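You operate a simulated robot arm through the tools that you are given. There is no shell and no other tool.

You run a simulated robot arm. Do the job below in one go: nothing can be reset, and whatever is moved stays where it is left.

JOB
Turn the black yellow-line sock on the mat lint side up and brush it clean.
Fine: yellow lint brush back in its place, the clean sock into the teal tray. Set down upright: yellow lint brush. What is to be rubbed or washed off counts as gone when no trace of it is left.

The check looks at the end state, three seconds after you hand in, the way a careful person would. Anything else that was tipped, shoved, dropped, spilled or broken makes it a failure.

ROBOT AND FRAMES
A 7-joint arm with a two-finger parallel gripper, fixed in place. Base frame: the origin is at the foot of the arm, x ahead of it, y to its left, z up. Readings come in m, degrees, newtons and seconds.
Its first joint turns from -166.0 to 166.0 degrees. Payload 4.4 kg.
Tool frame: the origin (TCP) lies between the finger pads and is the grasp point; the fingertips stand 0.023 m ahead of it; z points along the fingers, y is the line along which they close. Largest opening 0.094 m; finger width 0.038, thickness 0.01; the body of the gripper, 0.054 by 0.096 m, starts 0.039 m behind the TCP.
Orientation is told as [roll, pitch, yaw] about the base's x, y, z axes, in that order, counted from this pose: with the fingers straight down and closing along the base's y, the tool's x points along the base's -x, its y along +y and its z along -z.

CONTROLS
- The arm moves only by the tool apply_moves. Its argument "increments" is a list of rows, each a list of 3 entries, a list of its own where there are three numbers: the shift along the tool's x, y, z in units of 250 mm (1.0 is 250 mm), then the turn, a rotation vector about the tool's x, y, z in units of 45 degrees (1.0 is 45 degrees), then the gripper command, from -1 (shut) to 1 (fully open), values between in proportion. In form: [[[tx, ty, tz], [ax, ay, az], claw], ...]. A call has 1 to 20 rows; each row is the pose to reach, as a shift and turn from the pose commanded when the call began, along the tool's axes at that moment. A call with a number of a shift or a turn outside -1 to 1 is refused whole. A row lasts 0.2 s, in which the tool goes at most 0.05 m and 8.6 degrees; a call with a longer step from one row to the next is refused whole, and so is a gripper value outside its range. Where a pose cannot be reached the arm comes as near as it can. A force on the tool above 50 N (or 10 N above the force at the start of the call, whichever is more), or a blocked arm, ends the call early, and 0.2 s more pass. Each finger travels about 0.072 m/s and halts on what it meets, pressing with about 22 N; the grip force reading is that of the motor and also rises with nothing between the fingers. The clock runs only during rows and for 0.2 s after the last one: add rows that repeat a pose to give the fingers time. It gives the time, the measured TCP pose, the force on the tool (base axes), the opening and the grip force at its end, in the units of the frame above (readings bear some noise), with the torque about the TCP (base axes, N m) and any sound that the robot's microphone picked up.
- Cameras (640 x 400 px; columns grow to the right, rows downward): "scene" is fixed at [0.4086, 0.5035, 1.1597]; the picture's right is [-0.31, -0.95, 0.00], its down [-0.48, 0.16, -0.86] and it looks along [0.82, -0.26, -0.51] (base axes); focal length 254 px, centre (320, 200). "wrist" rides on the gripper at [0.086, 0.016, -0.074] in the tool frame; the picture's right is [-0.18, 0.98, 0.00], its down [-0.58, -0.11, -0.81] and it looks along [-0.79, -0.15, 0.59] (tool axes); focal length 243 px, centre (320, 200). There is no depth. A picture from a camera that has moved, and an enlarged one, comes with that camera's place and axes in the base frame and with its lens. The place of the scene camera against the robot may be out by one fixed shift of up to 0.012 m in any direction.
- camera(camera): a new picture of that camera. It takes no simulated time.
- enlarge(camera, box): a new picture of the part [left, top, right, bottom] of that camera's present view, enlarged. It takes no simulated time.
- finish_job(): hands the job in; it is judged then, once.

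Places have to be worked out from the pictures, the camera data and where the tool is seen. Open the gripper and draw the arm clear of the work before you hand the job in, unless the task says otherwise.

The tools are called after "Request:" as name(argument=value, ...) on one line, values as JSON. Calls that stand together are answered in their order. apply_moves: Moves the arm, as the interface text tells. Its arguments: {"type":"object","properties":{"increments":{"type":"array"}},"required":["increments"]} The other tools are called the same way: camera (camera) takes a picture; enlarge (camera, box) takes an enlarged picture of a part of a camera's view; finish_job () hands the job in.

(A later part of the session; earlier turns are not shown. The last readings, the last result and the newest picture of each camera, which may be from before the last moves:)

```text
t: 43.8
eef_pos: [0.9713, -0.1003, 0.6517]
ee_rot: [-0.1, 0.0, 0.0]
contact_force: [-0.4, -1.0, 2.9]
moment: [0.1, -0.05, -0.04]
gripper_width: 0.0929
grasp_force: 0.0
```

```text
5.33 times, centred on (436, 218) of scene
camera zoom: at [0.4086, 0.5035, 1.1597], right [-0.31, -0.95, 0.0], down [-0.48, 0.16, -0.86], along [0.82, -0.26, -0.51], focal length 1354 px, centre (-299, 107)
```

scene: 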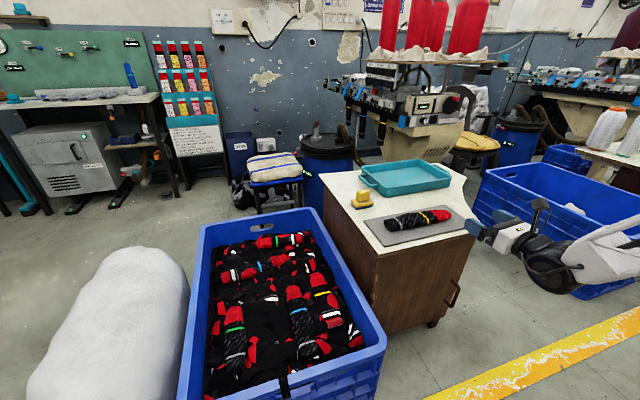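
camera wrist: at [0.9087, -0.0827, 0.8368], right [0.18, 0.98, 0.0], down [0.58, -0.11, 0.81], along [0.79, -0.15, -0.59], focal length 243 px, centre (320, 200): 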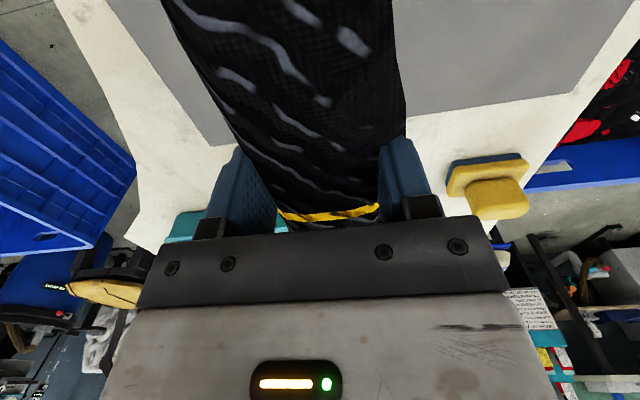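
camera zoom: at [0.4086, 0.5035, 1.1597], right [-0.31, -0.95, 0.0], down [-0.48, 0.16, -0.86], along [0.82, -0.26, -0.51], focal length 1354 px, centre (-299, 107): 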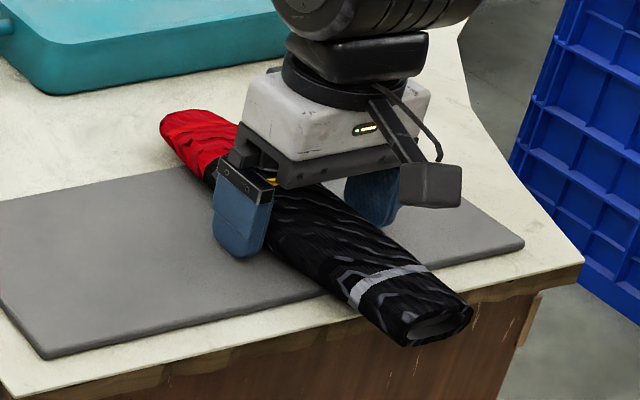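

The sock rests on the mat (the mat top is about z 0.629). I raise the tool clear, then back off and pitch it toward horizontal in front of the table.

Request:
apply_moves(increments=[[[0, 0, -0.08], [0, 0, 0], 1], [[0, 0, -0.2], [0, 0, 0], 1], [[0, 0, -0.36], [0, 0, 0], 1], [[0, 0, -0.52], [0, 0, 0], 1], [[0, 0, -0.6], [0, 0, 0], 1], [[0, 0, -0.6], [0, 0, 0], 1]])

Request:
apply_moves(increments=[[[0.1, 0, 0], [0, -0.167, 0], 1], [[0.2, 0, 0], [0, -0.333, 0], 1], [[0.3, 0, 0], [0, -0.5, 0], 1], [[0.4, 0, 0], [0, -0.667, 0], 1], [[0.5, 0, 0], [0, -0.833, 0], 1], [[0.6, 0, 0], [0, -1, 0], 1], [[0.6, 0, 0], [0, -1, 0], 1]])

Request:
camera(camera="scene")

Request:
enlarge(camera="scene", box=[376, 180, 496, 255])

```text
t: 45.2
eef_pos: [0.9722, -0.1006, 0.8028]
ee_rot: [-0.1, -0.1, 0.0]
contact_force: [0.3, 0.6, -1.2]
moment: [-0.01, 0.03, 0.01]
gripper_width: 0.094
grasp_force: 0.0
```

```text
t: 47.0
eef_pos: [0.8008, -0.0977, 0.6939]
ee_rot: [1.2, -37.5, -0.8]
contact_force: [-0.3, 0.4, 0.4]
moment: [-0.03, 0.01, -0.01]
gripper_width: 0.0938
grasp_force: 0.1
stopped in row 7: the arm was blocked; the commanded pose is now the measured one
```

```text
taken
```

scene: 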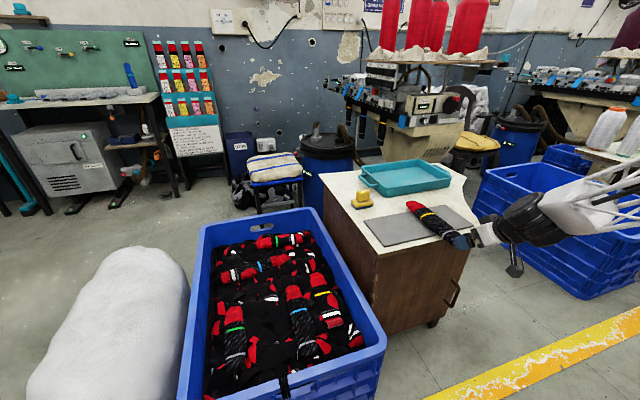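

```text
5.33 times, centred on (436, 218) of scene
camera zoom: at [0.4086, 0.5035, 1.1597], right [-0.31, -0.95, 0.0], down [-0.48, 0.16, -0.86], along [0.82, -0.26, -0.51], focal length 1354 px, centre (-299, 107)
```

zoom: 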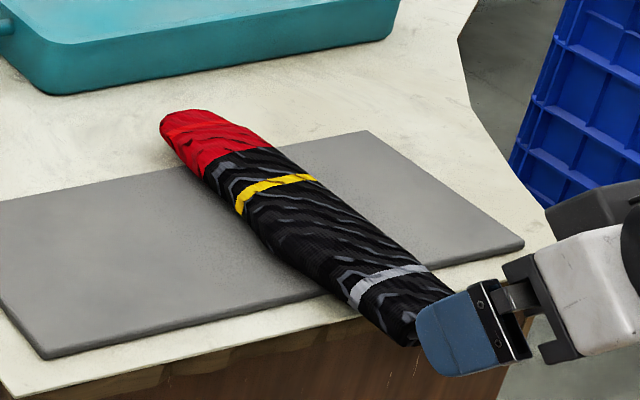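

The arm sagged to z 0.694 while pitching (joint limit), but stayed clear of the sock. I keep rotating toward horizontal from here, backing off slightly in −x.

Request:
apply_moves(increments=[[[0.02, 0, -0.016], [0, -0.1, 0], 1], [[0.04, 0, -0.032], [0, -0.2, 0], 1], [[0.063, 0, -0.049], [0, -0.3, 0], 1], [[0.063, 0, -0.049], [0, -0.4, 0], 1], [[0.063, 0, -0.049], [0, -0.5, 0], 1], [[0.063, 0, -0.049], [0, -0.5, 0], 1]])

Request:
enlarge(camera="scene", box=[376, 170, 556, 290])

```text
t: 48.4
eef_pos: [0.7813, -0.0978, 0.6965]
ee_rot: [1.9, -60.1, -1.8]
contact_force: [0.4, 0.5, 0.0]
moment: [-0.01, -0.03, -0.01]
gripper_width: 0.0938
grasp_force: 0.1
out of reach, approached as far as the arm can: row 1, 2
```

```text
3.33 times, centred on (466, 230) of scene
camera zoom: at [0.4086, 0.5035, 1.1597], right [-0.31, -0.95, 0.0], down [-0.48, 0.16, -0.86], along [0.82, -0.26, -0.51], focal length 846 px, centre (-167, 100)
```

zoom: 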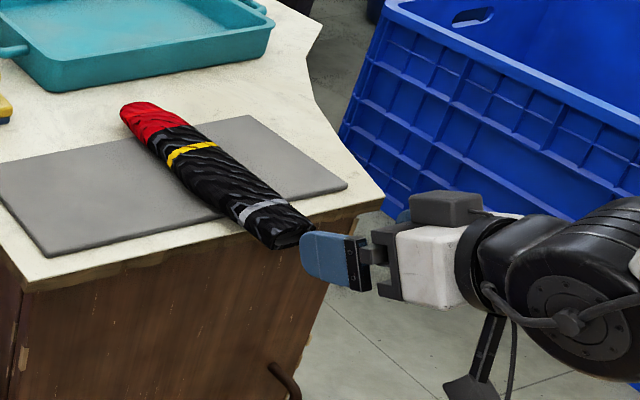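

Pitch is −60° and well positioned in line with the sock. I rotate the remaining 30°.

Request:
apply_moves(increments=[[[0, 0, 0], [0, -0.11, 0], 1], [[0, 0, 0], [0, -0.22, 0], 1], [[0, 0, 0], [0, -0.33, 0], 1], [[0, 0, 0], [0, -0.44, 0], 1], [[0, 0, 0], [0, -0.55, 0], 1], [[0, 0, 0], [0, -0.664, 0], 1], [[0, 0, 0], [0, -0.664, 0], 1]])

Request:
enlarge(camera="scene", box=[376, 170, 556, 290])

Request:
camera(camera="wrist")

```text
t: 50.0
eef_pos: [0.777, -0.1245, 0.697]
ee_rot: [72.2, -89.4, -70.3]
contact_force: [-0.3, 0.6, 0.1]
moment: [-0.01, 0.03, 0.01]
gripper_width: 0.0939
grasp_force: 0.0
out of reach, approached as far as the arm can: row 2, 3, 4, 5, 6, 7
```

```text
3.33 times, centred on (466, 230) of scene
camera zoom: at [0.4086, 0.5035, 1.1597], right [-0.31, -0.95, 0.0], down [-0.48, 0.16, -0.86], along [0.82, -0.26, -0.51], focal length 846 px, centre (-167, 100)
```

zoom: 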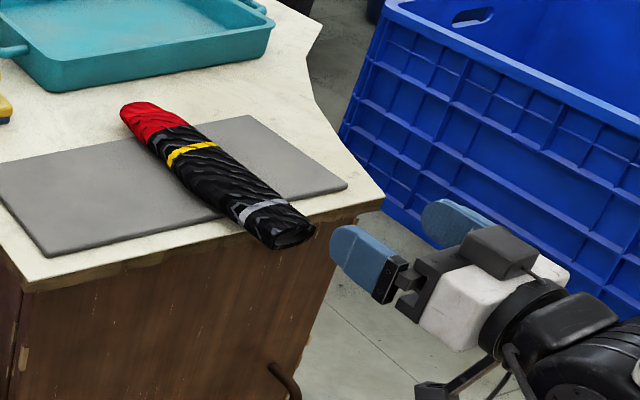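

```text
taken
camera wrist: at [0.7009, -0.1089, 0.6108], right [-0.03, 0.98, 0.19], down [-0.8, -0.14, 0.58], along [0.6, -0.14, 0.79], focal length 243 px, centre (320, 200)
```

wrist: 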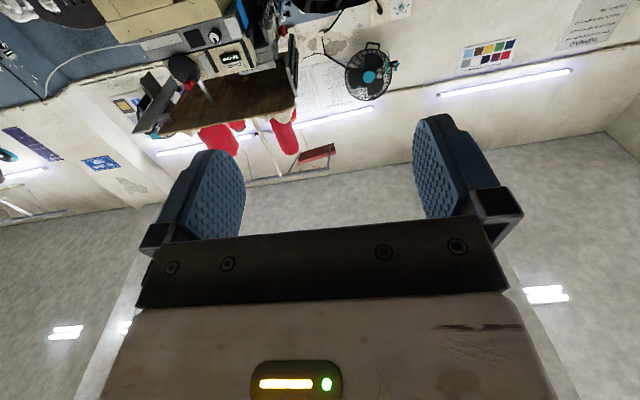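

The tool is horizontal, pointing +x, but drifted to y −0.1245; the cuff end is near (0.857, −0.10). I nudge to y −0.10 and straighten the small yaw.

Request:
apply_moves(increments=[[[0, 0.03, 0.03], [0.014, 0, 0], 1], [[0, 0.06, 0.06], [0.028, 0, 0], 1], [[0, 0.097, 0.083], [0.042, 0, 0], 1], [[0, 0.097, 0.083], [0.042, 0, 0], 1]])

Request:
enlarge(camera="scene", box=[376, 170, 556, 290])

```text
t: 51.0
eef_pos: [0.7768, -0.1241, 0.6973]
ee_rot: [68.6, -89.3, -66.7]
contact_force: [0.2, 0.2, -0.4]
moment: [0.0, 0.0, -0.02]
gripper_width: 0.0943
grasp_force: 0.0
out of reach, approached as far as the arm can: row 1, 2, 3, 4
```

```text
3.33 times, centred on (466, 230) of scene
camera zoom: at [0.4086, 0.5035, 1.1597], right [-0.31, -0.95, 0.0], down [-0.48, 0.16, -0.86], along [0.82, -0.26, -0.51], focal length 846 px, centre (-167, 100)
```

zoom: 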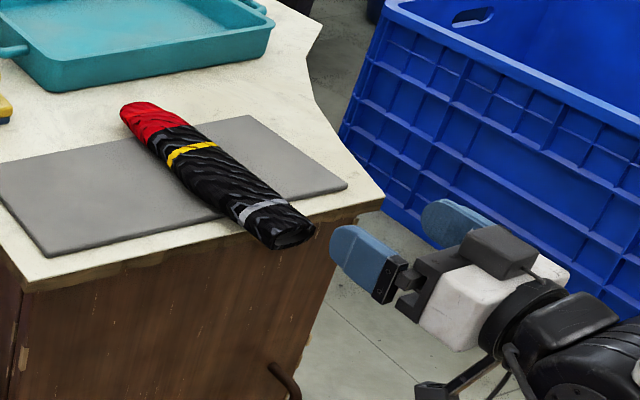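

The arm is at a joint limit here. I test whether moving straight forward along x is possible at this height (fingers pass above the sock).

Request:
apply_moves(increments=[[[0, 0, 0.06], [0, 0, 0], 1], [[0, 0, 0.12], [0, 0, 0], 1], [[0, 0, 0.18], [0, 0, 0], 1], [[0, 0, 0.24], [0, 0, 0], 1], [[0, 0, 0.24], [0, 0, 0], 1]])

```text
t: 52.2
eef_pos: [0.8356, -0.1243, 0.6984]
ee_rot: [62.1, -89.4, -59.9]
contact_force: [1.1, 0.0, -0.4]
moment: [-0.02, -0.02, 0.02]
gripper_width: 0.0942
grasp_force: 0.0
out of reach, approached as far as the arm can: row 4
```

Forward motion works. I now try a small +y shift combined with a few degrees of yaw toward +y.

Request:
apply_moves(increments=[[[0, 0.0, 0.0], [-0.05, 0, 0], 1], [[0, 0.03, 0.0], [-0.11, 0, 0], 1], [[0, 0.06, 0.0], [-0.16, 0, 0], 1], [[0, 0.09, 0.0], [-0.16, 0, 0], 1], [[0, 0.09, 0.0], [-0.16, 0, 0], 1]])

```text
t: 53.4
eef_pos: [0.8365, -0.1008, 0.6974]
ee_rot: [76.4, -89.2, -67.3]
contact_force: [0.9, 0.3, -0.8]
moment: [-0.02, 0.01, -0.01]
gripper_width: 0.094
grasp_force: 0.0
```

Now reached (0.8365, −0.101, 0.697) with the tool yawed 9° toward +y, which is free of the limit. I lower it in front of the cuff to sock mid-height with the fingers on either side.

Request:
apply_moves(increments=[[[0.06, -0.01, 0], [0, 0, 0], 1], [[0.12, -0.02, 0], [0, 0, 0], 1], [[0.17, -0.02, 0], [0, 0, 0], 1], [[0.19, -0.02, 0], [0, 0, 0], 1], [[0.19, -0.02, 0], [0, 0, 0], 1]])

Request:
enlarge(camera="scene", box=[396, 190, 516, 270])

```text
t: 54.6
eef_pos: [0.8381, -0.1055, 0.6514]
ee_rot: [76.8, -89.3, -67.7]
contact_force: [-0.3, 0.0, -0.1]
moment: [0.03, -0.03, -0.02]
gripper_width: 0.094
grasp_force: 0.1
```

```text
5.00 times, centred on (456, 230) of scene
camera zoom: at [0.4086, 0.5035, 1.1597], right [-0.31, -0.95, 0.0], down [-0.48, 0.16, -0.86], along [0.82, -0.26, -0.51], focal length 1270 px, centre (-360, 50)
```

zoom: 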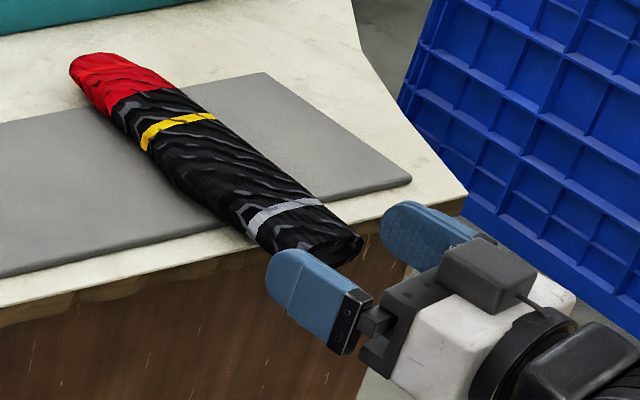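

The fingers straddle the cuff end nicely. I advance ~36 mm along the tool so the pads overlap the cuff.

Request:
apply_moves(increments=[[[0, 0, 0.05], [0, 0, 0], 1], [[0, 0, 0.1], [0, 0, 0], 1], [[0.008, 0, 0.144], [0, 0, 0], 1], [[0.008, 0, 0.144], [0, 0, 0], 1]])

Request:
enlarge(camera="scene", box=[396, 190, 516, 270])

```text
t: 55.6
eef_pos: [0.8743, -0.0995, 0.6481]
ee_rot: [75.3, -89.3, -66.2]
contact_force: [-0.6, 0.5, -0.3]
moment: [-0.02, 0.01, 0.0]
gripper_width: 0.094
grasp_force: 0.0
```

```text
5.00 times, centred on (456, 230) of scene
camera zoom: at [0.4086, 0.5035, 1.1597], right [-0.31, -0.95, 0.0], down [-0.48, 0.16, -0.86], along [0.82, -0.26, -0.51], focal length 1270 px, centre (-360, 50)
```

zoom: 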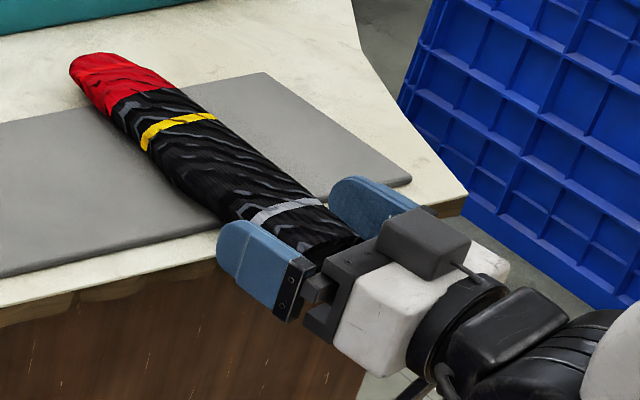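

The cuff is well between the pads without any contact yet. I close the gripper gently.

Request:
apply_moves(increments=[[[0, 0, 0], [0, 0, 0], 0.6], [[0, 0, 0], [0, 0, 0], 0.4], [[0, 0, 0], [0, 0, 0], 0.2], [[0, 0, 0], [0, 0, 0], 0], [[0, 0, 0], [0, 0, 0], -1], [[0, 0, 0], [0, 0, 0], -1], [[0, 0, 0], [0, 0, 0], -1]])

Request:
enlarge(camera="scene", box=[396, 190, 516, 270])

```text
t: 57.2
eef_pos: [0.8734, -0.0994, 0.6484]
ee_rot: [76.1, -89.4, -67.0]
contact_force: [0.1, 0.2, 0.6]
moment: [-0.08, -0.01, -0.07]
gripper_width: 0.0593
grasp_force: 21.9
```

```text
5.00 times, centred on (456, 230) of scene
camera zoom: at [0.4086, 0.5035, 1.1597], right [-0.31, -0.95, 0.0], down [-0.48, 0.16, -0.86], along [0.82, -0.26, -0.51], focal length 1270 px, centre (-360, 50)
```

zoom: 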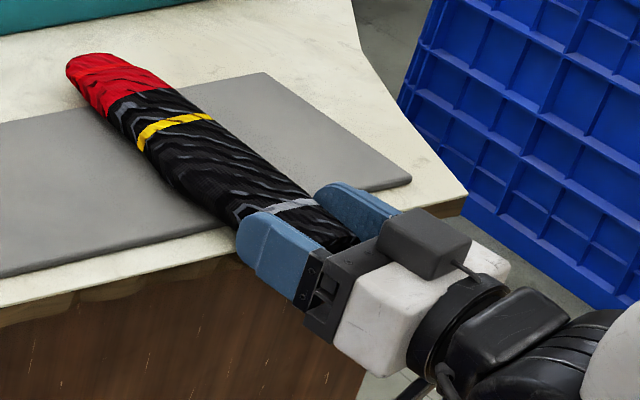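

Gripped at 0.059 m with 22 N. I lift a few centimetres and check that the sock stays level.

Request:
apply_moves(increments=[[[-0.04, 0, 0], [0, 0, 0], -1], [[-0.08, 0, 0], [0, 0, 0], -1], [[-0.14, 0, 0], [0, 0, 0], -1], [[-0.2, 0, 0], [0, 0, 0], -1], [[-0.2, 0, 0], [0, 0, 0], -1]])

Request:
enlarge(camera="scene", box=[376, 170, 526, 270])

```text
t: 58.4
eef_pos: [0.8725, -0.0986, 0.6976]
ee_rot: [74.3, -89.4, -65.2]
contact_force: [0.7, -0.1, -0.5]
moment: [-0.02, 0.02, -0.01]
gripper_width: 0.054
grasp_force: 21.9
```

```text
4.00 times, centred on (451, 220) of scene
camera zoom: at [0.4086, 0.5035, 1.1597], right [-0.31, -0.95, 0.0], down [-0.48, 0.16, -0.86], along [0.82, -0.26, -0.51], focal length 1016 px, centre (-204, 120)
```

zoom: 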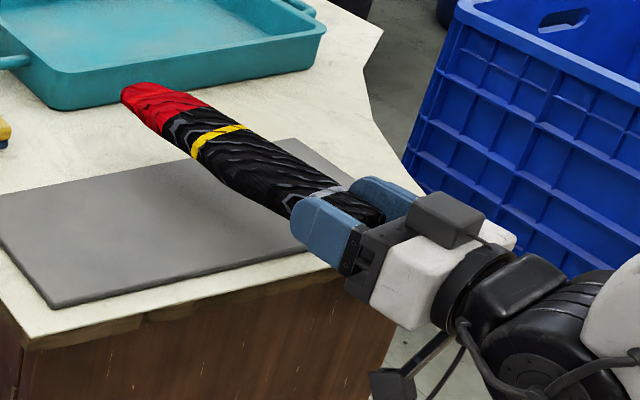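

The sock is held firmly and level. I raise 5 cm more before rolling.

Request:
apply_moves(increments=[[[-0.08, 0, 0], [0, 0, 0], -1], [[-0.16, 0, 0], [0, 0, 0], -1], [[-0.2, 0, 0], [0, 0, 0], -1], [[-0.2, 0, 0], [0, 0, 0], -1]])

Request:
apply_moves(increments=[[[0, 0, 0], [0, 0, 0.12], -1], [[0, 0, 0], [0, 0, 0.25], -1], [[0, 0, 0], [0, 0, 0.4], -1], [[0, 0, 0], [0, 0, 0.55], -1], [[0, 0, 0], [0, 0, 0.7], -1], [[0, 0, 0], [0, 0, 0.85], -1], [[0, 0, 0], [0, 0, 1], -1], [[0, 0, 0], [0, 0, 1], -1]])

Request:
enlarge(camera="scene", box=[376, 160, 526, 260])

```text
t: 59.4
eef_pos: [0.8736, -0.1012, 0.7474]
ee_rot: [75.2, -89.2, -66.2]
contact_force: [0.3, -0.3, -0.8]
moment: [-0.04, 0.07, -0.02]
gripper_width: 0.0539
grasp_force: 22.2
```

```text
t: 61.2
eef_pos: [0.8728, -0.1008, 0.7482]
ee_rot: [89.8, -44.4, -80.8]
contact_force: [-0.2, 0.7, 1.0]
moment: [0.02, 0.01, -0.04]
gripper_width: 0.054
grasp_force: 22.1
```

```text
4.00 times, centred on (451, 210) of scene
camera zoom: at [0.4086, 0.5035, 1.1597], right [-0.31, -0.95, 0.0], down [-0.48, 0.16, -0.86], along [0.82, -0.26, -0.51], focal length 1016 px, centre (-204, 160)
```

zoom: 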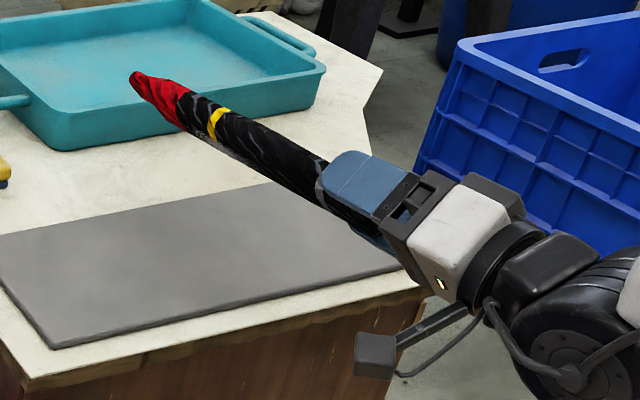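

Rolling works and the sock stays put in the grip. I continue with the next 90° of roll.

Request:
apply_moves(increments=[[[0, 0, 0], [0, 0, 0.15], -1], [[0, 0, 0], [0, 0, 0.3], -1], [[0, 0, 0], [0, 0, 0.45], -1], [[0, 0, 0], [0, 0, 0.6], -1], [[0, 0, 0], [0, 0, 0.75], -1], [[0, 0, 0], [0, 0, 0.9], -1], [[0, 0, 0], [0, 0, 1], -1], [[0, 0, 0], [0, 0, 1], -1]])

Request:
apply_moves(increments=[[[0, 0, 0], [0, 0, 0.15], -1], [[0, 0, 0], [0, 0, 0.3], -1], [[0, 0, 0], [0, 0, 0.45], -1], [[0, 0, 0], [0, 0, 0.6], -1], [[0, 0, 0], [0, 0, 0.75], -1], [[0, 0, 0], [0, 0, 0.9], -1], [[0, 0, 0], [0, 0, 1], -1], [[0, 0, 0], [0, 0, 1], -1]])

Request:
enlarge(camera="scene", box=[376, 160, 526, 260])

```text
t: 63.0
eef_pos: [0.8722, -0.1, 0.7487]
ee_rot: [89.9, 0.7, -81.0]
contact_force: [0.3, 0.2, -0.4]
moment: [-0.03, 0.04, 0.02]
gripper_width: 0.0539
grasp_force: 21.9
```

```text
t: 64.8
eef_pos: [0.8714, -0.0998, 0.7494]
ee_rot: [89.8, 45.7, -81.1]
contact_force: [0.3, 0.0, -0.5]
moment: [-0.05, 0.06, 0.02]
gripper_width: 0.0538
grasp_force: 22.0
```

```text
4.00 times, centred on (451, 210) of scene
camera zoom: at [0.4086, 0.5035, 1.1597], right [-0.31, -0.95, 0.0], down [-0.48, 0.16, -0.86], along [0.82, -0.26, -0.51], focal length 1016 px, centre (-204, 160)
```

zoom: 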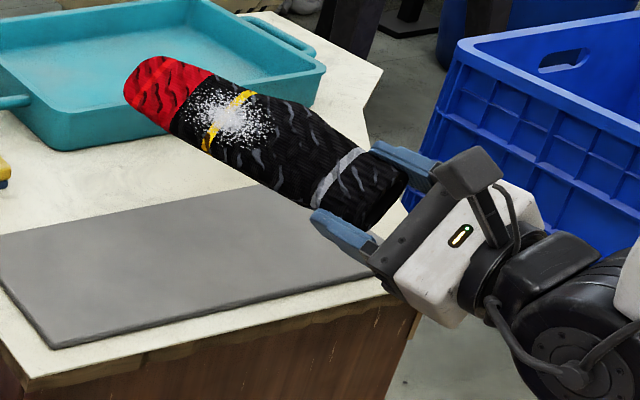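

The white lint patch near the yellow line is now visible on the other side. I finish the last 45° of roll to bring it facing up.

Request:
apply_moves(increments=[[[0, 0, 0], [0, 0, 0.15], -1], [[0, 0, 0], [0, 0, 0.3], -1], [[0, 0, 0], [0, 0, 0.45], -1], [[0, 0, 0], [0, 0, 0.6], -1], [[0, 0, 0], [0, 0, 0.75], -1], [[0, 0, 0], [0, 0, 0.88], -1], [[0, 0, 0], [0, 0, 0.984], -1], [[0, 0, 0], [0, 0, 0.984], -1]])

Request:
enlarge(camera="scene", box=[376, 160, 526, 260])

Request:
camera(camera="wrist")

```text
t: 66.6
eef_pos: [0.873, -0.0998, 0.7487]
ee_rot: [10.5, 89.8, -160.3]
contact_force: [-0.2, 0.3, -0.1]
moment: [0.01, 0.07, -0.02]
gripper_width: 0.0536
grasp_force: 21.7
```

```text
4.00 times, centred on (451, 210) of scene
camera zoom: at [0.4086, 0.5035, 1.1597], right [-0.31, -0.95, 0.0], down [-0.48, 0.16, -0.86], along [0.82, -0.26, -0.51], focal length 1016 px, centre (-204, 160)
```

zoom: 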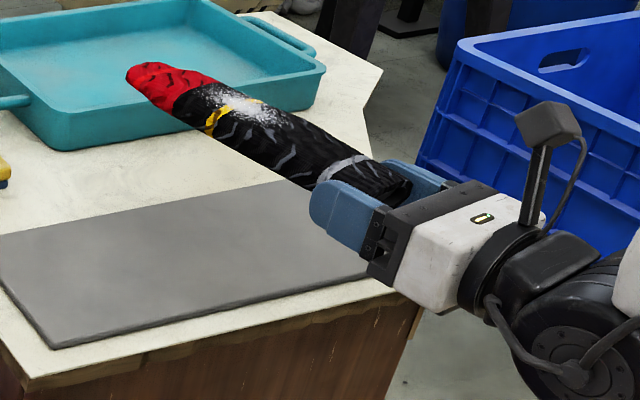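

```text
taken
camera wrist: at [0.8013, -0.1276, 0.8355], right [0.16, -0.97, -0.18], down [-0.81, -0.02, -0.58], along [0.56, 0.24, -0.79], focal length 243 px, centre (320, 200)
```

wrist: 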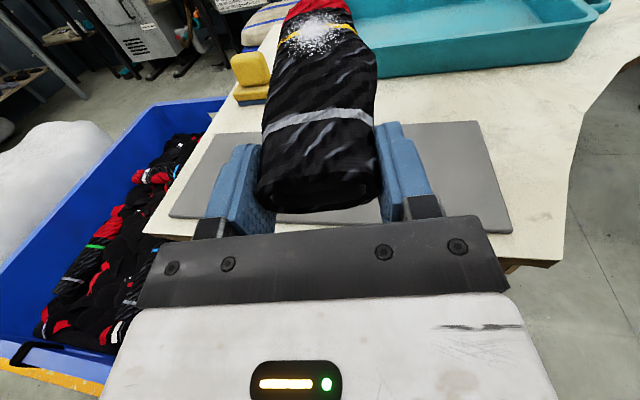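

The lint side is up and the sock is level. I move slightly forward and lower it toward the mat, stopping just above to check.

Request:
apply_moves(increments=[[[-0.08, 0, 0.03], [0, 0, 0], -1], [[-0.16, 0, 0.068], [0, 0, 0], -1], [[-0.24, 0, 0.068], [0, 0, 0], -1], [[-0.31, 0, 0.068], [0, 0, 0], -1], [[-0.36, 0, 0.068], [0, 0, 0], -1], [[-0.36, 0, 0.068], [0, 0, 0], -1]])

Request:
enlarge(camera="scene", box=[396, 190, 516, 270])

Request:
camera(camera="wrist")

```text
t: 68.0
eef_pos: [0.8887, -0.0978, 0.6591]
ee_rot: [35.4, 89.8, -135.5]
contact_force: [-0.3, -0.3, -0.1]
moment: [-0.01, 0.05, 0.01]
gripper_width: 0.0534
grasp_force: 22.3
```

```text
5.00 times, centred on (456, 230) of scene
camera zoom: at [0.4086, 0.5035, 1.1597], right [-0.31, -0.95, 0.0], down [-0.48, 0.16, -0.86], along [0.82, -0.26, -0.51], focal length 1270 px, centre (-360, 50)
```

zoom: 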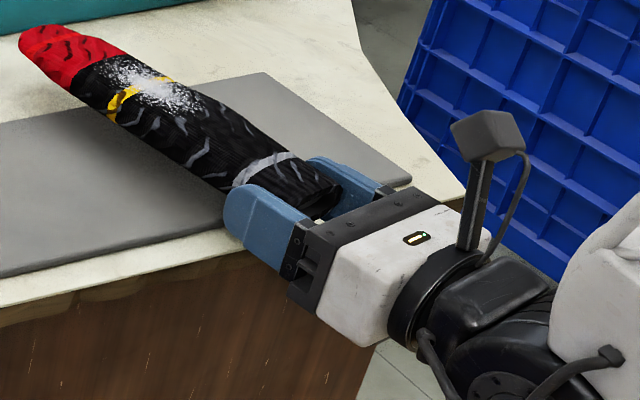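

```text
taken
camera wrist: at [0.8175, -0.1247, 0.7453], right [0.16, -0.97, -0.18], down [-0.81, -0.02, -0.58], along [0.56, 0.24, -0.79], focal length 243 px, centre (320, 200)
```

wrist: 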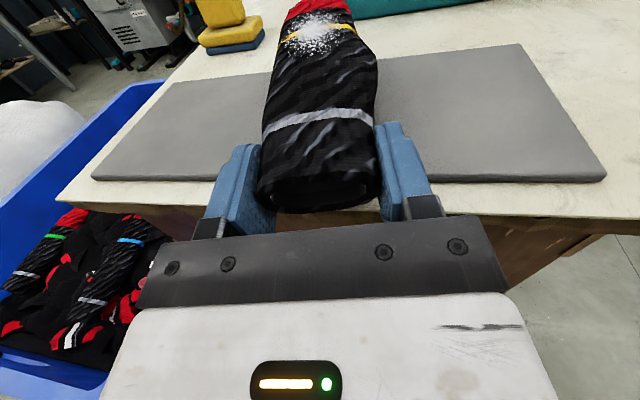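

Sock is nearly on the mat. I lower in 3 mm steps, watching the force for contact.

Request:
apply_moves(increments=[[[-0.012, 0, 0], [0, 0, 0], -1], [[-0.024, 0, 0], [0, 0, 0], -1], [[-0.036, 0, 0], [0, 0, 0], -1], [[-0.036, 0, 0], [0, 0, 0], -1]])

Request:
enlarge(camera="scene", box=[396, 190, 516, 270])

```text
t: 69.0
eef_pos: [0.888, -0.0984, 0.6498]
ee_rot: [31.1, 89.8, -139.8]
contact_force: [0.2, 0.6, -0.1]
moment: [0.0, 0.03, 0.0]
gripper_width: 0.0536
grasp_force: 22.2
```

```text
5.00 times, centred on (456, 230) of scene
camera zoom: at [0.4086, 0.5035, 1.1597], right [-0.31, -0.95, 0.0], down [-0.48, 0.16, -0.86], along [0.82, -0.26, -0.51], focal length 1270 px, centre (-360, 50)
```

zoom: 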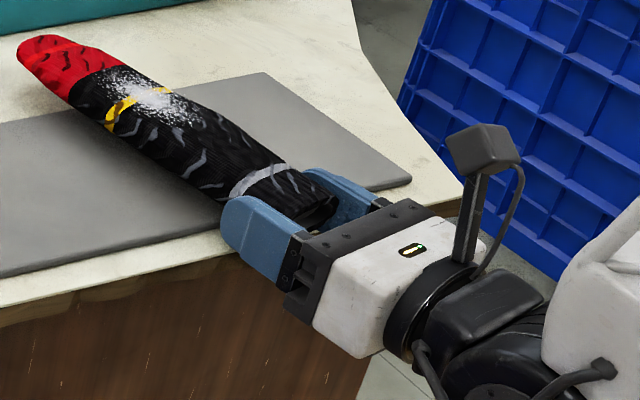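

No contact yet. A few more 2 mm steps.

Request:
apply_moves(increments=[[[-0.008, 0, 0], [0, 0, 0], -1], [[-0.016, 0, 0], [0, 0, 0], -1], [[-0.016, 0, 0], [0, 0, 0], -1]])

```text
t: 69.8
eef_pos: [0.8895, -0.0974, 0.6463]
ee_rot: [29.9, 89.8, -140.9]
contact_force: [-0.4, -0.8, -0.6]
moment: [-0.02, 0.03, 0.01]
gripper_width: 0.0538
grasp_force: 21.9
```

Still free; two more millimetre-scale steps.

Request:
apply_moves(increments=[[[-0.006, 0, 0], [0, 0, 0], -1], [[-0.012, 0, 0], [0, 0, 0], -1], [[-0.012, 0, 0], [0, 0, 0], -1]])

Request:
enlarge(camera="scene", box=[396, 200, 476, 260])

```text
t: 70.6
eef_pos: [0.8884, -0.096, 0.6425]
ee_rot: [31.7, 89.8, -139.2]
contact_force: [-0.4, -0.7, -0.4]
moment: [-0.02, 0.03, -0.01]
gripper_width: 0.0535
grasp_force: 22.2
```

```text
6.67 times, centred on (436, 230) of scene
camera zoom: at [0.4086, 0.5035, 1.1597], right [-0.31, -0.95, 0.0], down [-0.48, 0.16, -0.86], along [0.82, -0.26, -0.51], focal length 1693 px, centre (-453, 0)
```

zoom: 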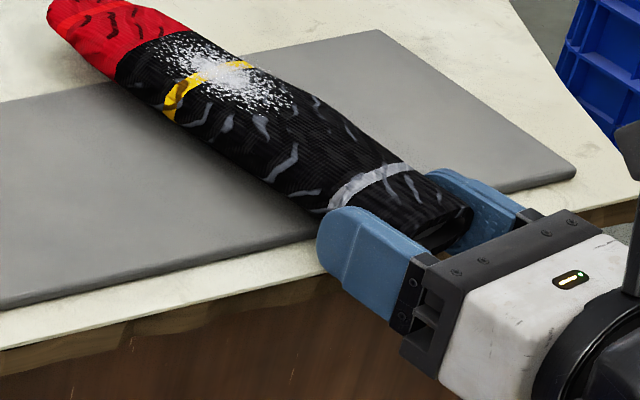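

The sock is within a couple of millimetres of the mat and the fingertips are near table height, so I release here.

Request:
apply_moves(increments=[[[0, 0, 0], [0, 0, 0], 0.25], [[0, 0, 0], [0, 0, 0], 0.4], [[0, 0, 0], [0, 0, 0], 0.6], [[0, 0, 0], [0, 0, 0], 0.8], [[0, 0, 0], [0, 0, 0], 1], [[0, 0, 0], [0, 0, 0], 1]])

Request:
enlarge(camera="scene", box=[396, 200, 476, 260])

Request:
camera(camera="wrist")

```text
t: 72.0
eef_pos: [0.8898, -0.0978, 0.6433]
ee_rot: [29.2, 89.9, -141.6]
contact_force: [-2.2, 2.0, 0.9]
moment: [0.02, 0.01, -0.07]
gripper_width: 0.0933
grasp_force: 0.0
```

```text
6.67 times, centred on (436, 230) of scene
camera zoom: at [0.4086, 0.5035, 1.1597], right [-0.31, -0.95, 0.0], down [-0.48, 0.16, -0.86], along [0.82, -0.26, -0.51], focal length 1693 px, centre (-453, 0)
```

zoom: 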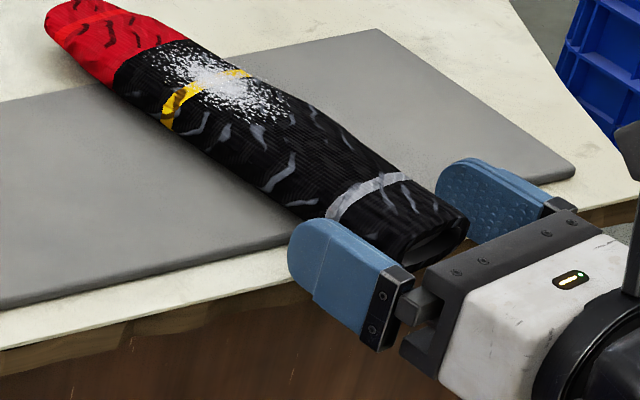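

```text
taken
camera wrist: at [0.8177, -0.1246, 0.729], right [0.16, -0.97, -0.18], down [-0.81, -0.02, -0.58], along [0.56, 0.24, -0.79], focal length 243 px, centre (320, 200)
```

wrist: 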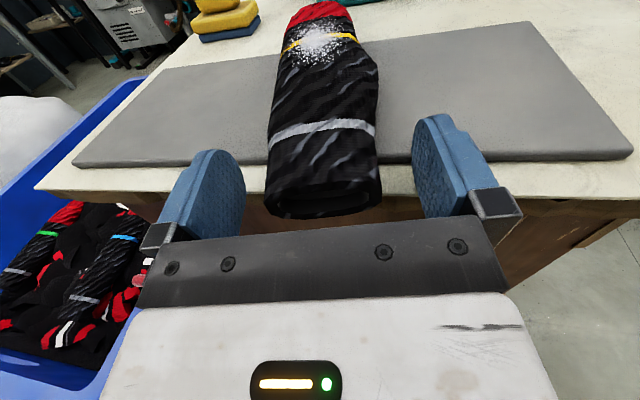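

The sock lies lint side up on the mat. I back the fingers straight out, then raise.

Request:
apply_moves(increments=[[[0, 0, -0.04], [0, 0, 0], 1], [[0, 0, -0.12], [0, 0, 0], 1], [[0, 0, -0.22], [0, 0, 0], 1], [[0, 0, -0.3], [0, 0, 0], 1], [[0.12, 0, -0.3], [0, 0, 0], 1], [[0.26, 0, -0.3], [0, 0, 0], 1], [[0.4, 0, -0.3], [0, 0, 0], 1], [[0.46, 0, -0.3], [0, 0, 0], 1], [[0.46, 0, -0.3], [0, 0, 0], 1]])

Request:
camera(camera="scene")

Request:
camera(camera="wrist")

```text
t: 74.0
eef_pos: [0.8151, -0.11, 0.7597]
ee_rot: [28.3, 89.7, -142.5]
contact_force: [-0.4, -0.6, -1.3]
moment: [-0.01, -0.01, 0.04]
gripper_width: 0.0943
grasp_force: 0.0
```

```text
taken
```

scene: 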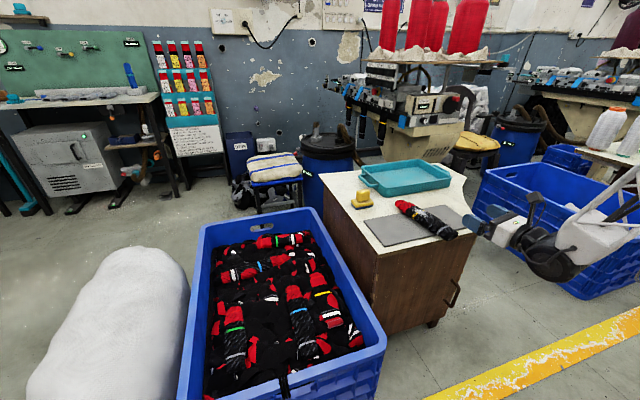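

```text
taken
camera wrist: at [0.7437, -0.1369, 0.8462], right [0.16, -0.97, -0.18], down [-0.81, -0.02, -0.58], along [0.56, 0.24, -0.79], focal length 243 px, centre (320, 200)
```

wrist: 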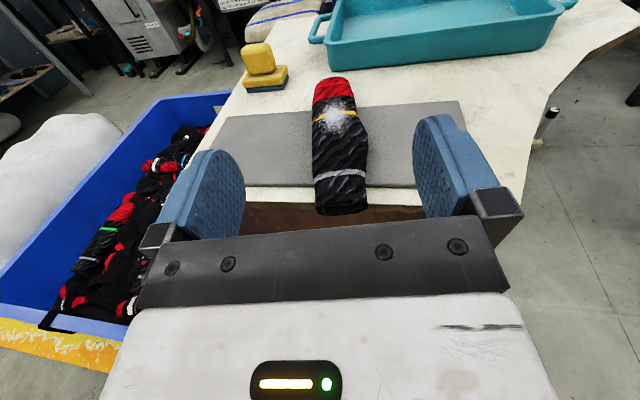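

Clear of the sock. I zoom in to record the lint patch and sock position before reorienting.

Request:
enlarge(camera="wrist", box=[260, 60, 420, 220])

Request:
enlarge(camera="scene", box=[386, 190, 466, 240])

```text
2.50 times, centred on (340, 140) of wrist
camera zoom: at [0.7437, -0.1369, 0.8462], right [0.16, -0.97, -0.18], down [-0.81, -0.02, -0.58], along [0.56, 0.24, -0.79], focal length 606 px, centre (270, 350)
```

zoom: 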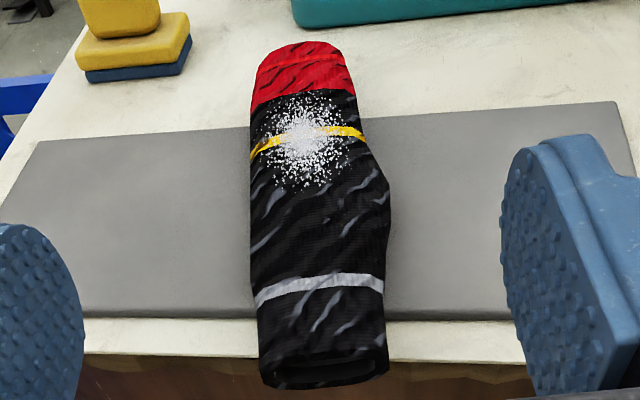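

```text
8.00 times, centred on (426, 215) of scene
camera zoom: at [0.4086, 0.5035, 1.1597], right [-0.31, -0.95, 0.0], down [-0.48, 0.16, -0.86], along [0.82, -0.26, -0.51], focal length 2031 px, centre (-528, 80)
```

zoom: 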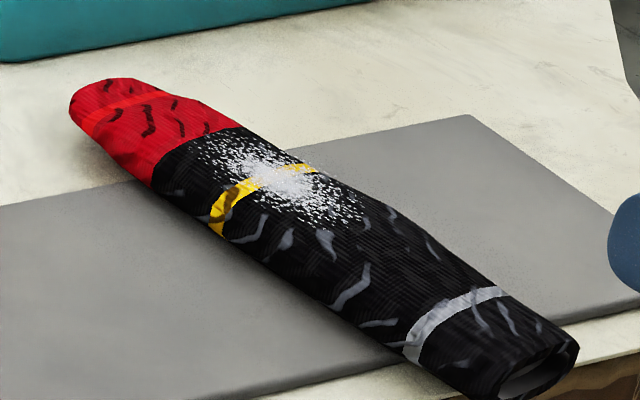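

Lint patch centre is at about (1.01, −0.076), roughly 6 cm across; the sock lies 9° off x. Now I bring the tool back to pointing down over the table.

Request:
apply_moves(increments=[[[0.06, -0.016, 0.07], [0, -0.167, 0], 1], [[0.12, -0.031, 0.14], [0, -0.333, 0], 1], [[0.18, -0.047, 0.21], [0, -0.5, 0], 1], [[0.22, -0.063, 0.28], [0, -0.667, 0], 1], [[0.26, -0.078, 0.35], [0, -0.833, 0], 1], [[0.3, -0.094, 0.42], [0, -1, 0], 1], [[0.3, -0.094, 0.42], [0, -1, 0], 1]])

Request:
apply_moves(increments=[[[0, 0, 0], [0, -0.167, -0.08], 1], [[0, 0, 0], [0, -0.333, -0.16], 1], [[0, 0, 0], [0, -0.5, -0.24], 1], [[0, 0, 0], [0, -0.667, -0.32], 1], [[0, 0, 0], [0, -0.833, -0.4], 1], [[0, 0, 0], [0, -0.9, -0.48], 1], [[0, 0, 0], [0, -0.9, -0.48], 1]])

```text
t: 75.6
eef_pos: [0.9155, -0.0687, 0.832]
ee_rot: [0.2, 44.8, -170.8]
contact_force: [-0.3, 0.5, 0.9]
moment: [-0.01, 0.01, -0.01]
gripper_width: 0.0943
grasp_force: 0.0
```

```text
t: 77.2
eef_pos: [0.9154, -0.0701, 0.8327]
ee_rot: [8.7, 2.3, -150.9]
contact_force: [0.2, -0.2, -0.4]
moment: [0.01, 0.0, 0.02]
gripper_width: 0.094
grasp_force: 0.1
```

Tool nearly vertical. I remove the residual tilt and then turn back toward yaw 0.

Request:
apply_moves(increments=[[[0, 0, 0], [0.1, -0.025, 0], 1], [[0, 0, 0], [0.193, -0.051, 0], 1], [[0, 0, 0], [0.193, -0.051, 0], 1]])

Request:
apply_moves(increments=[[[0, 0, 0], [0, 0, -0.18], 1], [[0, 0, 0], [0, 0, -0.36], 1], [[0, 0, 0], [0, 0, -0.54], 1], [[0, 0, 0], [0, 0, -0.72], 1], [[0, 0, 0], [0, 0, -0.9], 1], [[0, 0, 0], [0, 0, -1], 1], [[0, 0, 0], [0, 0, -1], 1]])

Request:
apply_moves(increments=[[[0, 0, 0], [0, 0, -0.18], 1], [[0, 0, 0], [0, 0, -0.36], 1], [[0, 0, 0], [0, 0, -0.54], 1], [[0, 0, 0], [0, 0, -0.72], 1], [[0, 0, 0], [0, 0, -0.9], 1], [[0, 0, 0], [0, 0, -1], 1], [[0, 0, 0], [0, 0, -1], 1]])

Request:
apply_moves(increments=[[[0, 0, 0], [0, 0, -0.18], 1], [[0, 0, 0], [0, 0, -0.36], 1], [[0, 0, 0], [0, 0, -0.54], 1], [[0, 0, 0], [0, 0, -0.72], 1], [[0, 0, 0], [0, 0, -0.9], 1], [[0, 0, 0], [0, 0, -1], 1], [[0, 0, 0], [0, 0, -1], 1]])

```text
t: 78.0
eef_pos: [0.9136, -0.0695, 0.8328]
ee_rot: [0.0, 0.1, -151.3]
contact_force: [-0.6, -0.1, 0.7]
moment: [-0.02, -0.01, 0.03]
gripper_width: 0.0941
grasp_force: 0.1
```

```text
t: 79.6
eef_pos: [0.9157, -0.0709, 0.8336]
ee_rot: [0.0, 0.1, -106.2]
contact_force: [0.0, -0.7, -0.4]
moment: [-0.01, 0.0, 0.0]
gripper_width: 0.094
grasp_force: 0.1
```

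```text
t: 81.2
eef_pos: [0.9155, -0.0695, 0.8321]
ee_rot: [0.1, 0.1, -61.2]
contact_force: [0.9, 0.0, 0.8]
moment: [-0.01, 0.0, 0.0]
gripper_width: 0.0941
grasp_force: 0.1
```

```text
t: 82.8
eef_pos: [0.9158, -0.0693, 0.8332]
ee_rot: [0.1, 0.1, -16.2]
contact_force: [0.2, 0.1, 0.6]
moment: [-0.01, 0.01, -0.02]
gripper_width: 0.0941
grasp_force: 0.0
```

Yaw is −16°. I finish the turn to yaw 0, then move above the brush in the next call.

Request:
apply_moves(increments=[[[0, 0, 0], [0, 0, -0.18], 1], [[0, 0, 0], [0, 0, -0.36], 1], [[0, 0, 0], [0, 0, -0.36], 1]])

Request:
apply_moves(increments=[[[-0.15, 0.085, 0.0], [0, 0, 0], 1], [[-0.3, 0.17, 0.0], [0, 0, 0], 1], [[-0.45, 0.255, 0.0], [0, 0, 0], 1], [[-0.6, 0.34, 0.0], [0, 0, 0], 1], [[-0.75, 0.425, 0.0], [0, 0, 0], 1], [[-0.87, 0.51, 0.05], [0, 0, 0], 1], [[-0.91, 0.56, 0.13], [0, 0, 0], 1], [[-0.91, 0.56, 0.13], [0, 0, 0], 1]])

Request:
camera(camera="wrist")

Request:
enlarge(camera="scene", box=[320, 150, 480, 250])

```text
t: 83.6
eef_pos: [0.9159, -0.0686, 0.8324]
ee_rot: [0.1, 0.0, 0.0]
contact_force: [0.1, 0.2, 0.3]
moment: [-0.01, -0.01, 0.04]
gripper_width: 0.0939
grasp_force: 0.1
```

```text
t: 85.4
eef_pos: [1.1437, 0.0704, 0.8002]
ee_rot: [0.1, 0.0, -0.1]
contact_force: [-0.4, -0.7, -0.6]
moment: [0.0, 0.01, 0.02]
gripper_width: 0.0939
grasp_force: 0.2
```

```text
taken
camera wrist: at [1.0567, 0.0884, 0.8743], right [0.19, 0.98, 0.0], down [0.58, -0.11, 0.81], along [0.79, -0.15, -0.59], focal length 243 px, centre (320, 200)
```

wrist: 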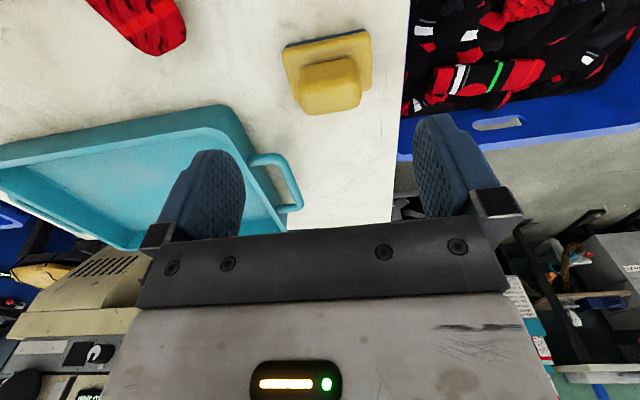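

```text
4.00 times, centred on (400, 200) of scene
camera zoom: at [0.4086, 0.5035, 1.1597], right [-0.31, -0.95, 0.0], down [-0.48, 0.16, -0.86], along [0.82, -0.26, -0.51], focal length 1016 px, centre (0, 200)
```

zoom: 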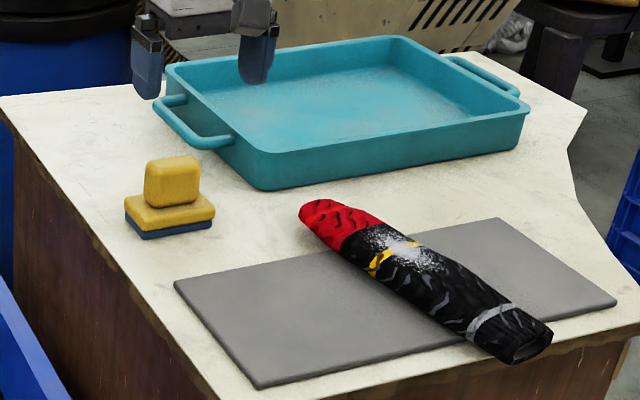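

I zoom on the brush from here to refine its position before grasping.

Request:
enlarge(camera="wrist", box=[260, 10, 420, 130])

```text
3.33 times, centred on (340, 70) of wrist
camera zoom: at [1.0567, 0.0884, 0.8743], right [0.19, 0.98, 0.0], down [0.58, -0.11, 0.81], along [0.79, -0.15, -0.59], focal length 809 px, centre (253, 633)
```

zoom: 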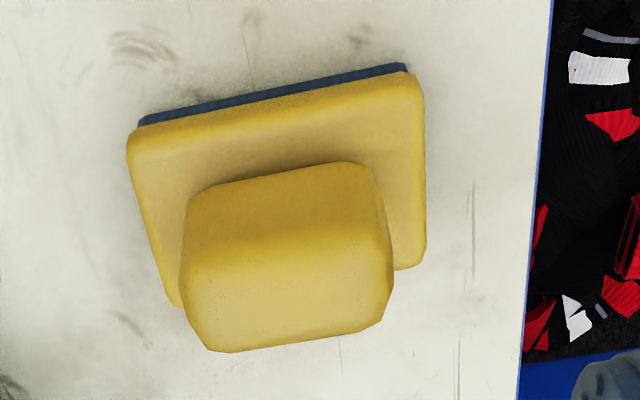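

The brush knob is centred at about (1.161, 0.078) with its top near z 0.70. I move over it and descend to just above.

Request:
apply_moves(increments=[[[-0.035, 0.015, 0.08], [0, 0, 0], 1], [[-0.07, 0.03, 0.16], [0, 0, 0], 1], [[-0.07, 0.03, 0.22], [0, 0, 0], 1], [[-0.07, 0.03, 0.27], [0, 0, 0], 1], [[-0.07, 0.03, 0.27], [0, 0, 0], 1]])

Request:
camera(camera="wrist")

Request:
enlarge(camera="scene", box=[330, 160, 410, 220])

```text
t: 86.6
eef_pos: [1.1622, 0.0777, 0.7332]
ee_rot: [0.1, 0.1, 0.0]
contact_force: [-0.1, 0.1, -0.6]
moment: [0.0, 0.0, -0.02]
gripper_width: 0.094
grasp_force: 0.1
```

```text
taken
camera wrist: at [1.0742, 0.0943, 0.8073], right [0.19, 0.98, 0.0], down [0.58, -0.11, 0.81], along [0.79, -0.15, -0.59], focal length 243 px, centre (320, 200)
```

wrist: 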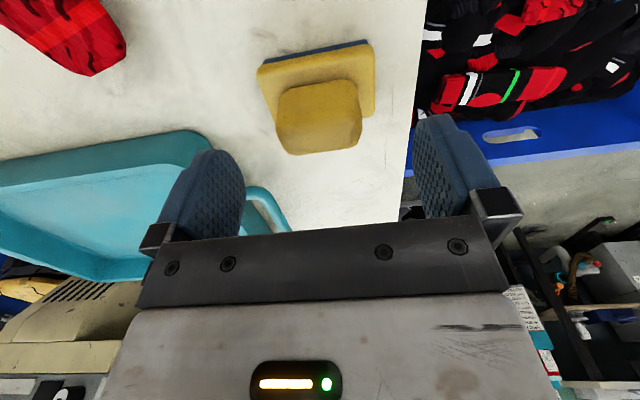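

```text
6.67 times, centred on (370, 190) of scene
camera zoom: at [0.4086, 0.5035, 1.1597], right [-0.31, -0.95, 0.0], down [-0.48, 0.16, -0.86], along [0.82, -0.26, -0.51], focal length 1693 px, centre (-13, 267)
```

zoom: 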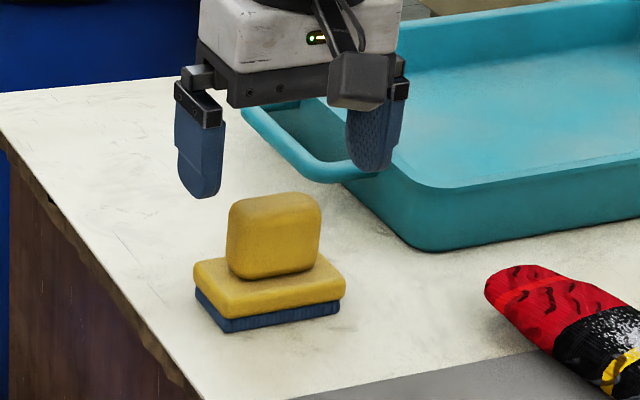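

I check the alignment closely with a zoom of the wrist view before descending.

Request:
enlarge(camera="wrist", box=[230, 30, 430, 170])

```text
2.86 times, centred on (330, 100) of wrist
camera zoom: at [1.0742, 0.0943, 0.8073], right [0.19, 0.98, 0.0], down [0.58, -0.11, 0.81], along [0.79, -0.15, -0.59], focal length 693 px, centre (291, 486)
```

zoom: 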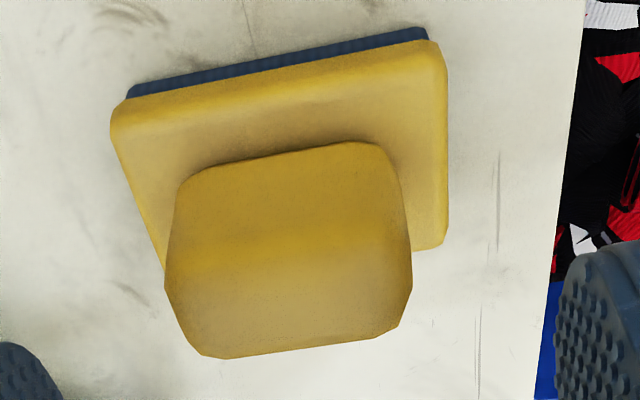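

Knob centre works out at (1.161, 0.078), matching the TCP. I descend carefully to grasp height z≈0.69.

Request:
apply_moves(increments=[[[0.004, 0, 0.05], [0, 0, 0], 1], [[0.004, 0, 0.1], [0, 0, 0], 1], [[0.004, 0, 0.14], [0, 0, 0], 1], [[0.004, 0, 0.172], [0, 0, 0], 1], [[0.004, 0, 0.172], [0, 0, 0], 1]])

Request:
enlarge(camera="scene", box=[330, 160, 410, 220])

```text
t: 87.8
eef_pos: [1.1603, 0.0767, 0.6894]
ee_rot: [0.1, 0.0, -0.1]
contact_force: [-0.6, -0.3, -0.2]
moment: [-0.01, 0.01, 0.0]
gripper_width: 0.0939
grasp_force: 0.0
```

```text
6.67 times, centred on (370, 190) of scene
camera zoom: at [0.4086, 0.5035, 1.1597], right [-0.31, -0.95, 0.0], down [-0.48, 0.16, -0.86], along [0.82, -0.26, -0.51], focal length 1693 px, centre (-13, 267)
```

zoom: 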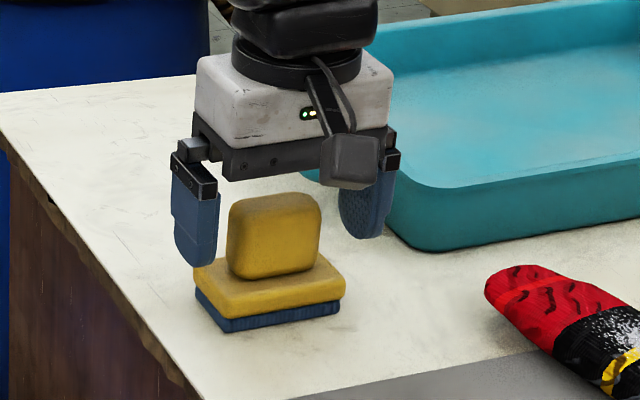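

Fingers are on both sides of the knob with tips above the plate. I close the gripper on the knob.

Request:
apply_moves(increments=[[[0, 0, 0], [0, 0, 0], 0.5], [[0, 0, 0], [0, 0, 0], 0.2], [[0, 0, 0], [0, 0, 0], 0.0], [[0, 0, 0], [0, 0, 0], -0.3], [[0, 0, 0], [0, 0, 0], -1], [[0, 0, 0], [0, 0, 0], -1], [[0, 0, 0], [0, 0, 0], -1]])

Request:
enlarge(camera="scene", box=[330, 160, 410, 220])

```text
t: 89.4
eef_pos: [1.1598, 0.0771, 0.6905]
ee_rot: [0.1, 0.0, -0.1]
contact_force: [0.1, -0.2, -0.1]
moment: [-0.01, 0.01, -0.03]
gripper_width: 0.0537
grasp_force: 22.2
```

```text
6.67 times, centred on (370, 190) of scene
camera zoom: at [0.4086, 0.5035, 1.1597], right [-0.31, -0.95, 0.0], down [-0.48, 0.16, -0.86], along [0.82, -0.26, -0.51], focal length 1693 px, centre (-13, 267)
```

zoom: 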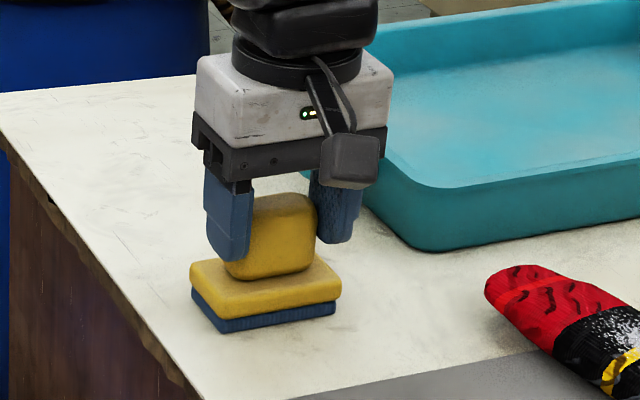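

Gripped at 0.0537 m (the brush shifted ~2 mm to +y on closing, which I'll undo when returning it). I lift it straight up.

Request:
apply_moves(increments=[[[0, 0, -0.04], [0, 0, 0], -1], [[0, 0, -0.12], [0, 0, 0], -1], [[0, 0, -0.24], [0, 0, 0], -1], [[0, 0, -0.36], [0, 0, 0], -1], [[0, 0, -0.4], [0, 0, 0], -1], [[0, 0, -0.4], [0, 0, 0], -1]])

Request:
enlarge(camera="scene", box=[320, 130, 480, 250])

```text
t: 90.8
eef_pos: [1.1599, 0.0767, 0.7903]
ee_rot: [0.2, 0.1, -0.1]
contact_force: [-0.5, 0.1, -1.6]
moment: [0.06, 0.03, 0.0]
gripper_width: 0.0534
grasp_force: 21.9
```

```text
3.33 times, centred on (400, 190) of scene
camera zoom: at [0.4086, 0.5035, 1.1597], right [-0.31, -0.95, 0.0], down [-0.48, 0.16, -0.86], along [0.82, -0.26, -0.51], focal length 846 px, centre (53, 233)
```

zoom: 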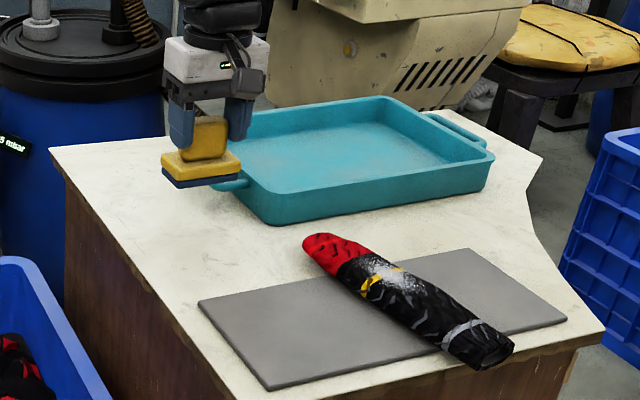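

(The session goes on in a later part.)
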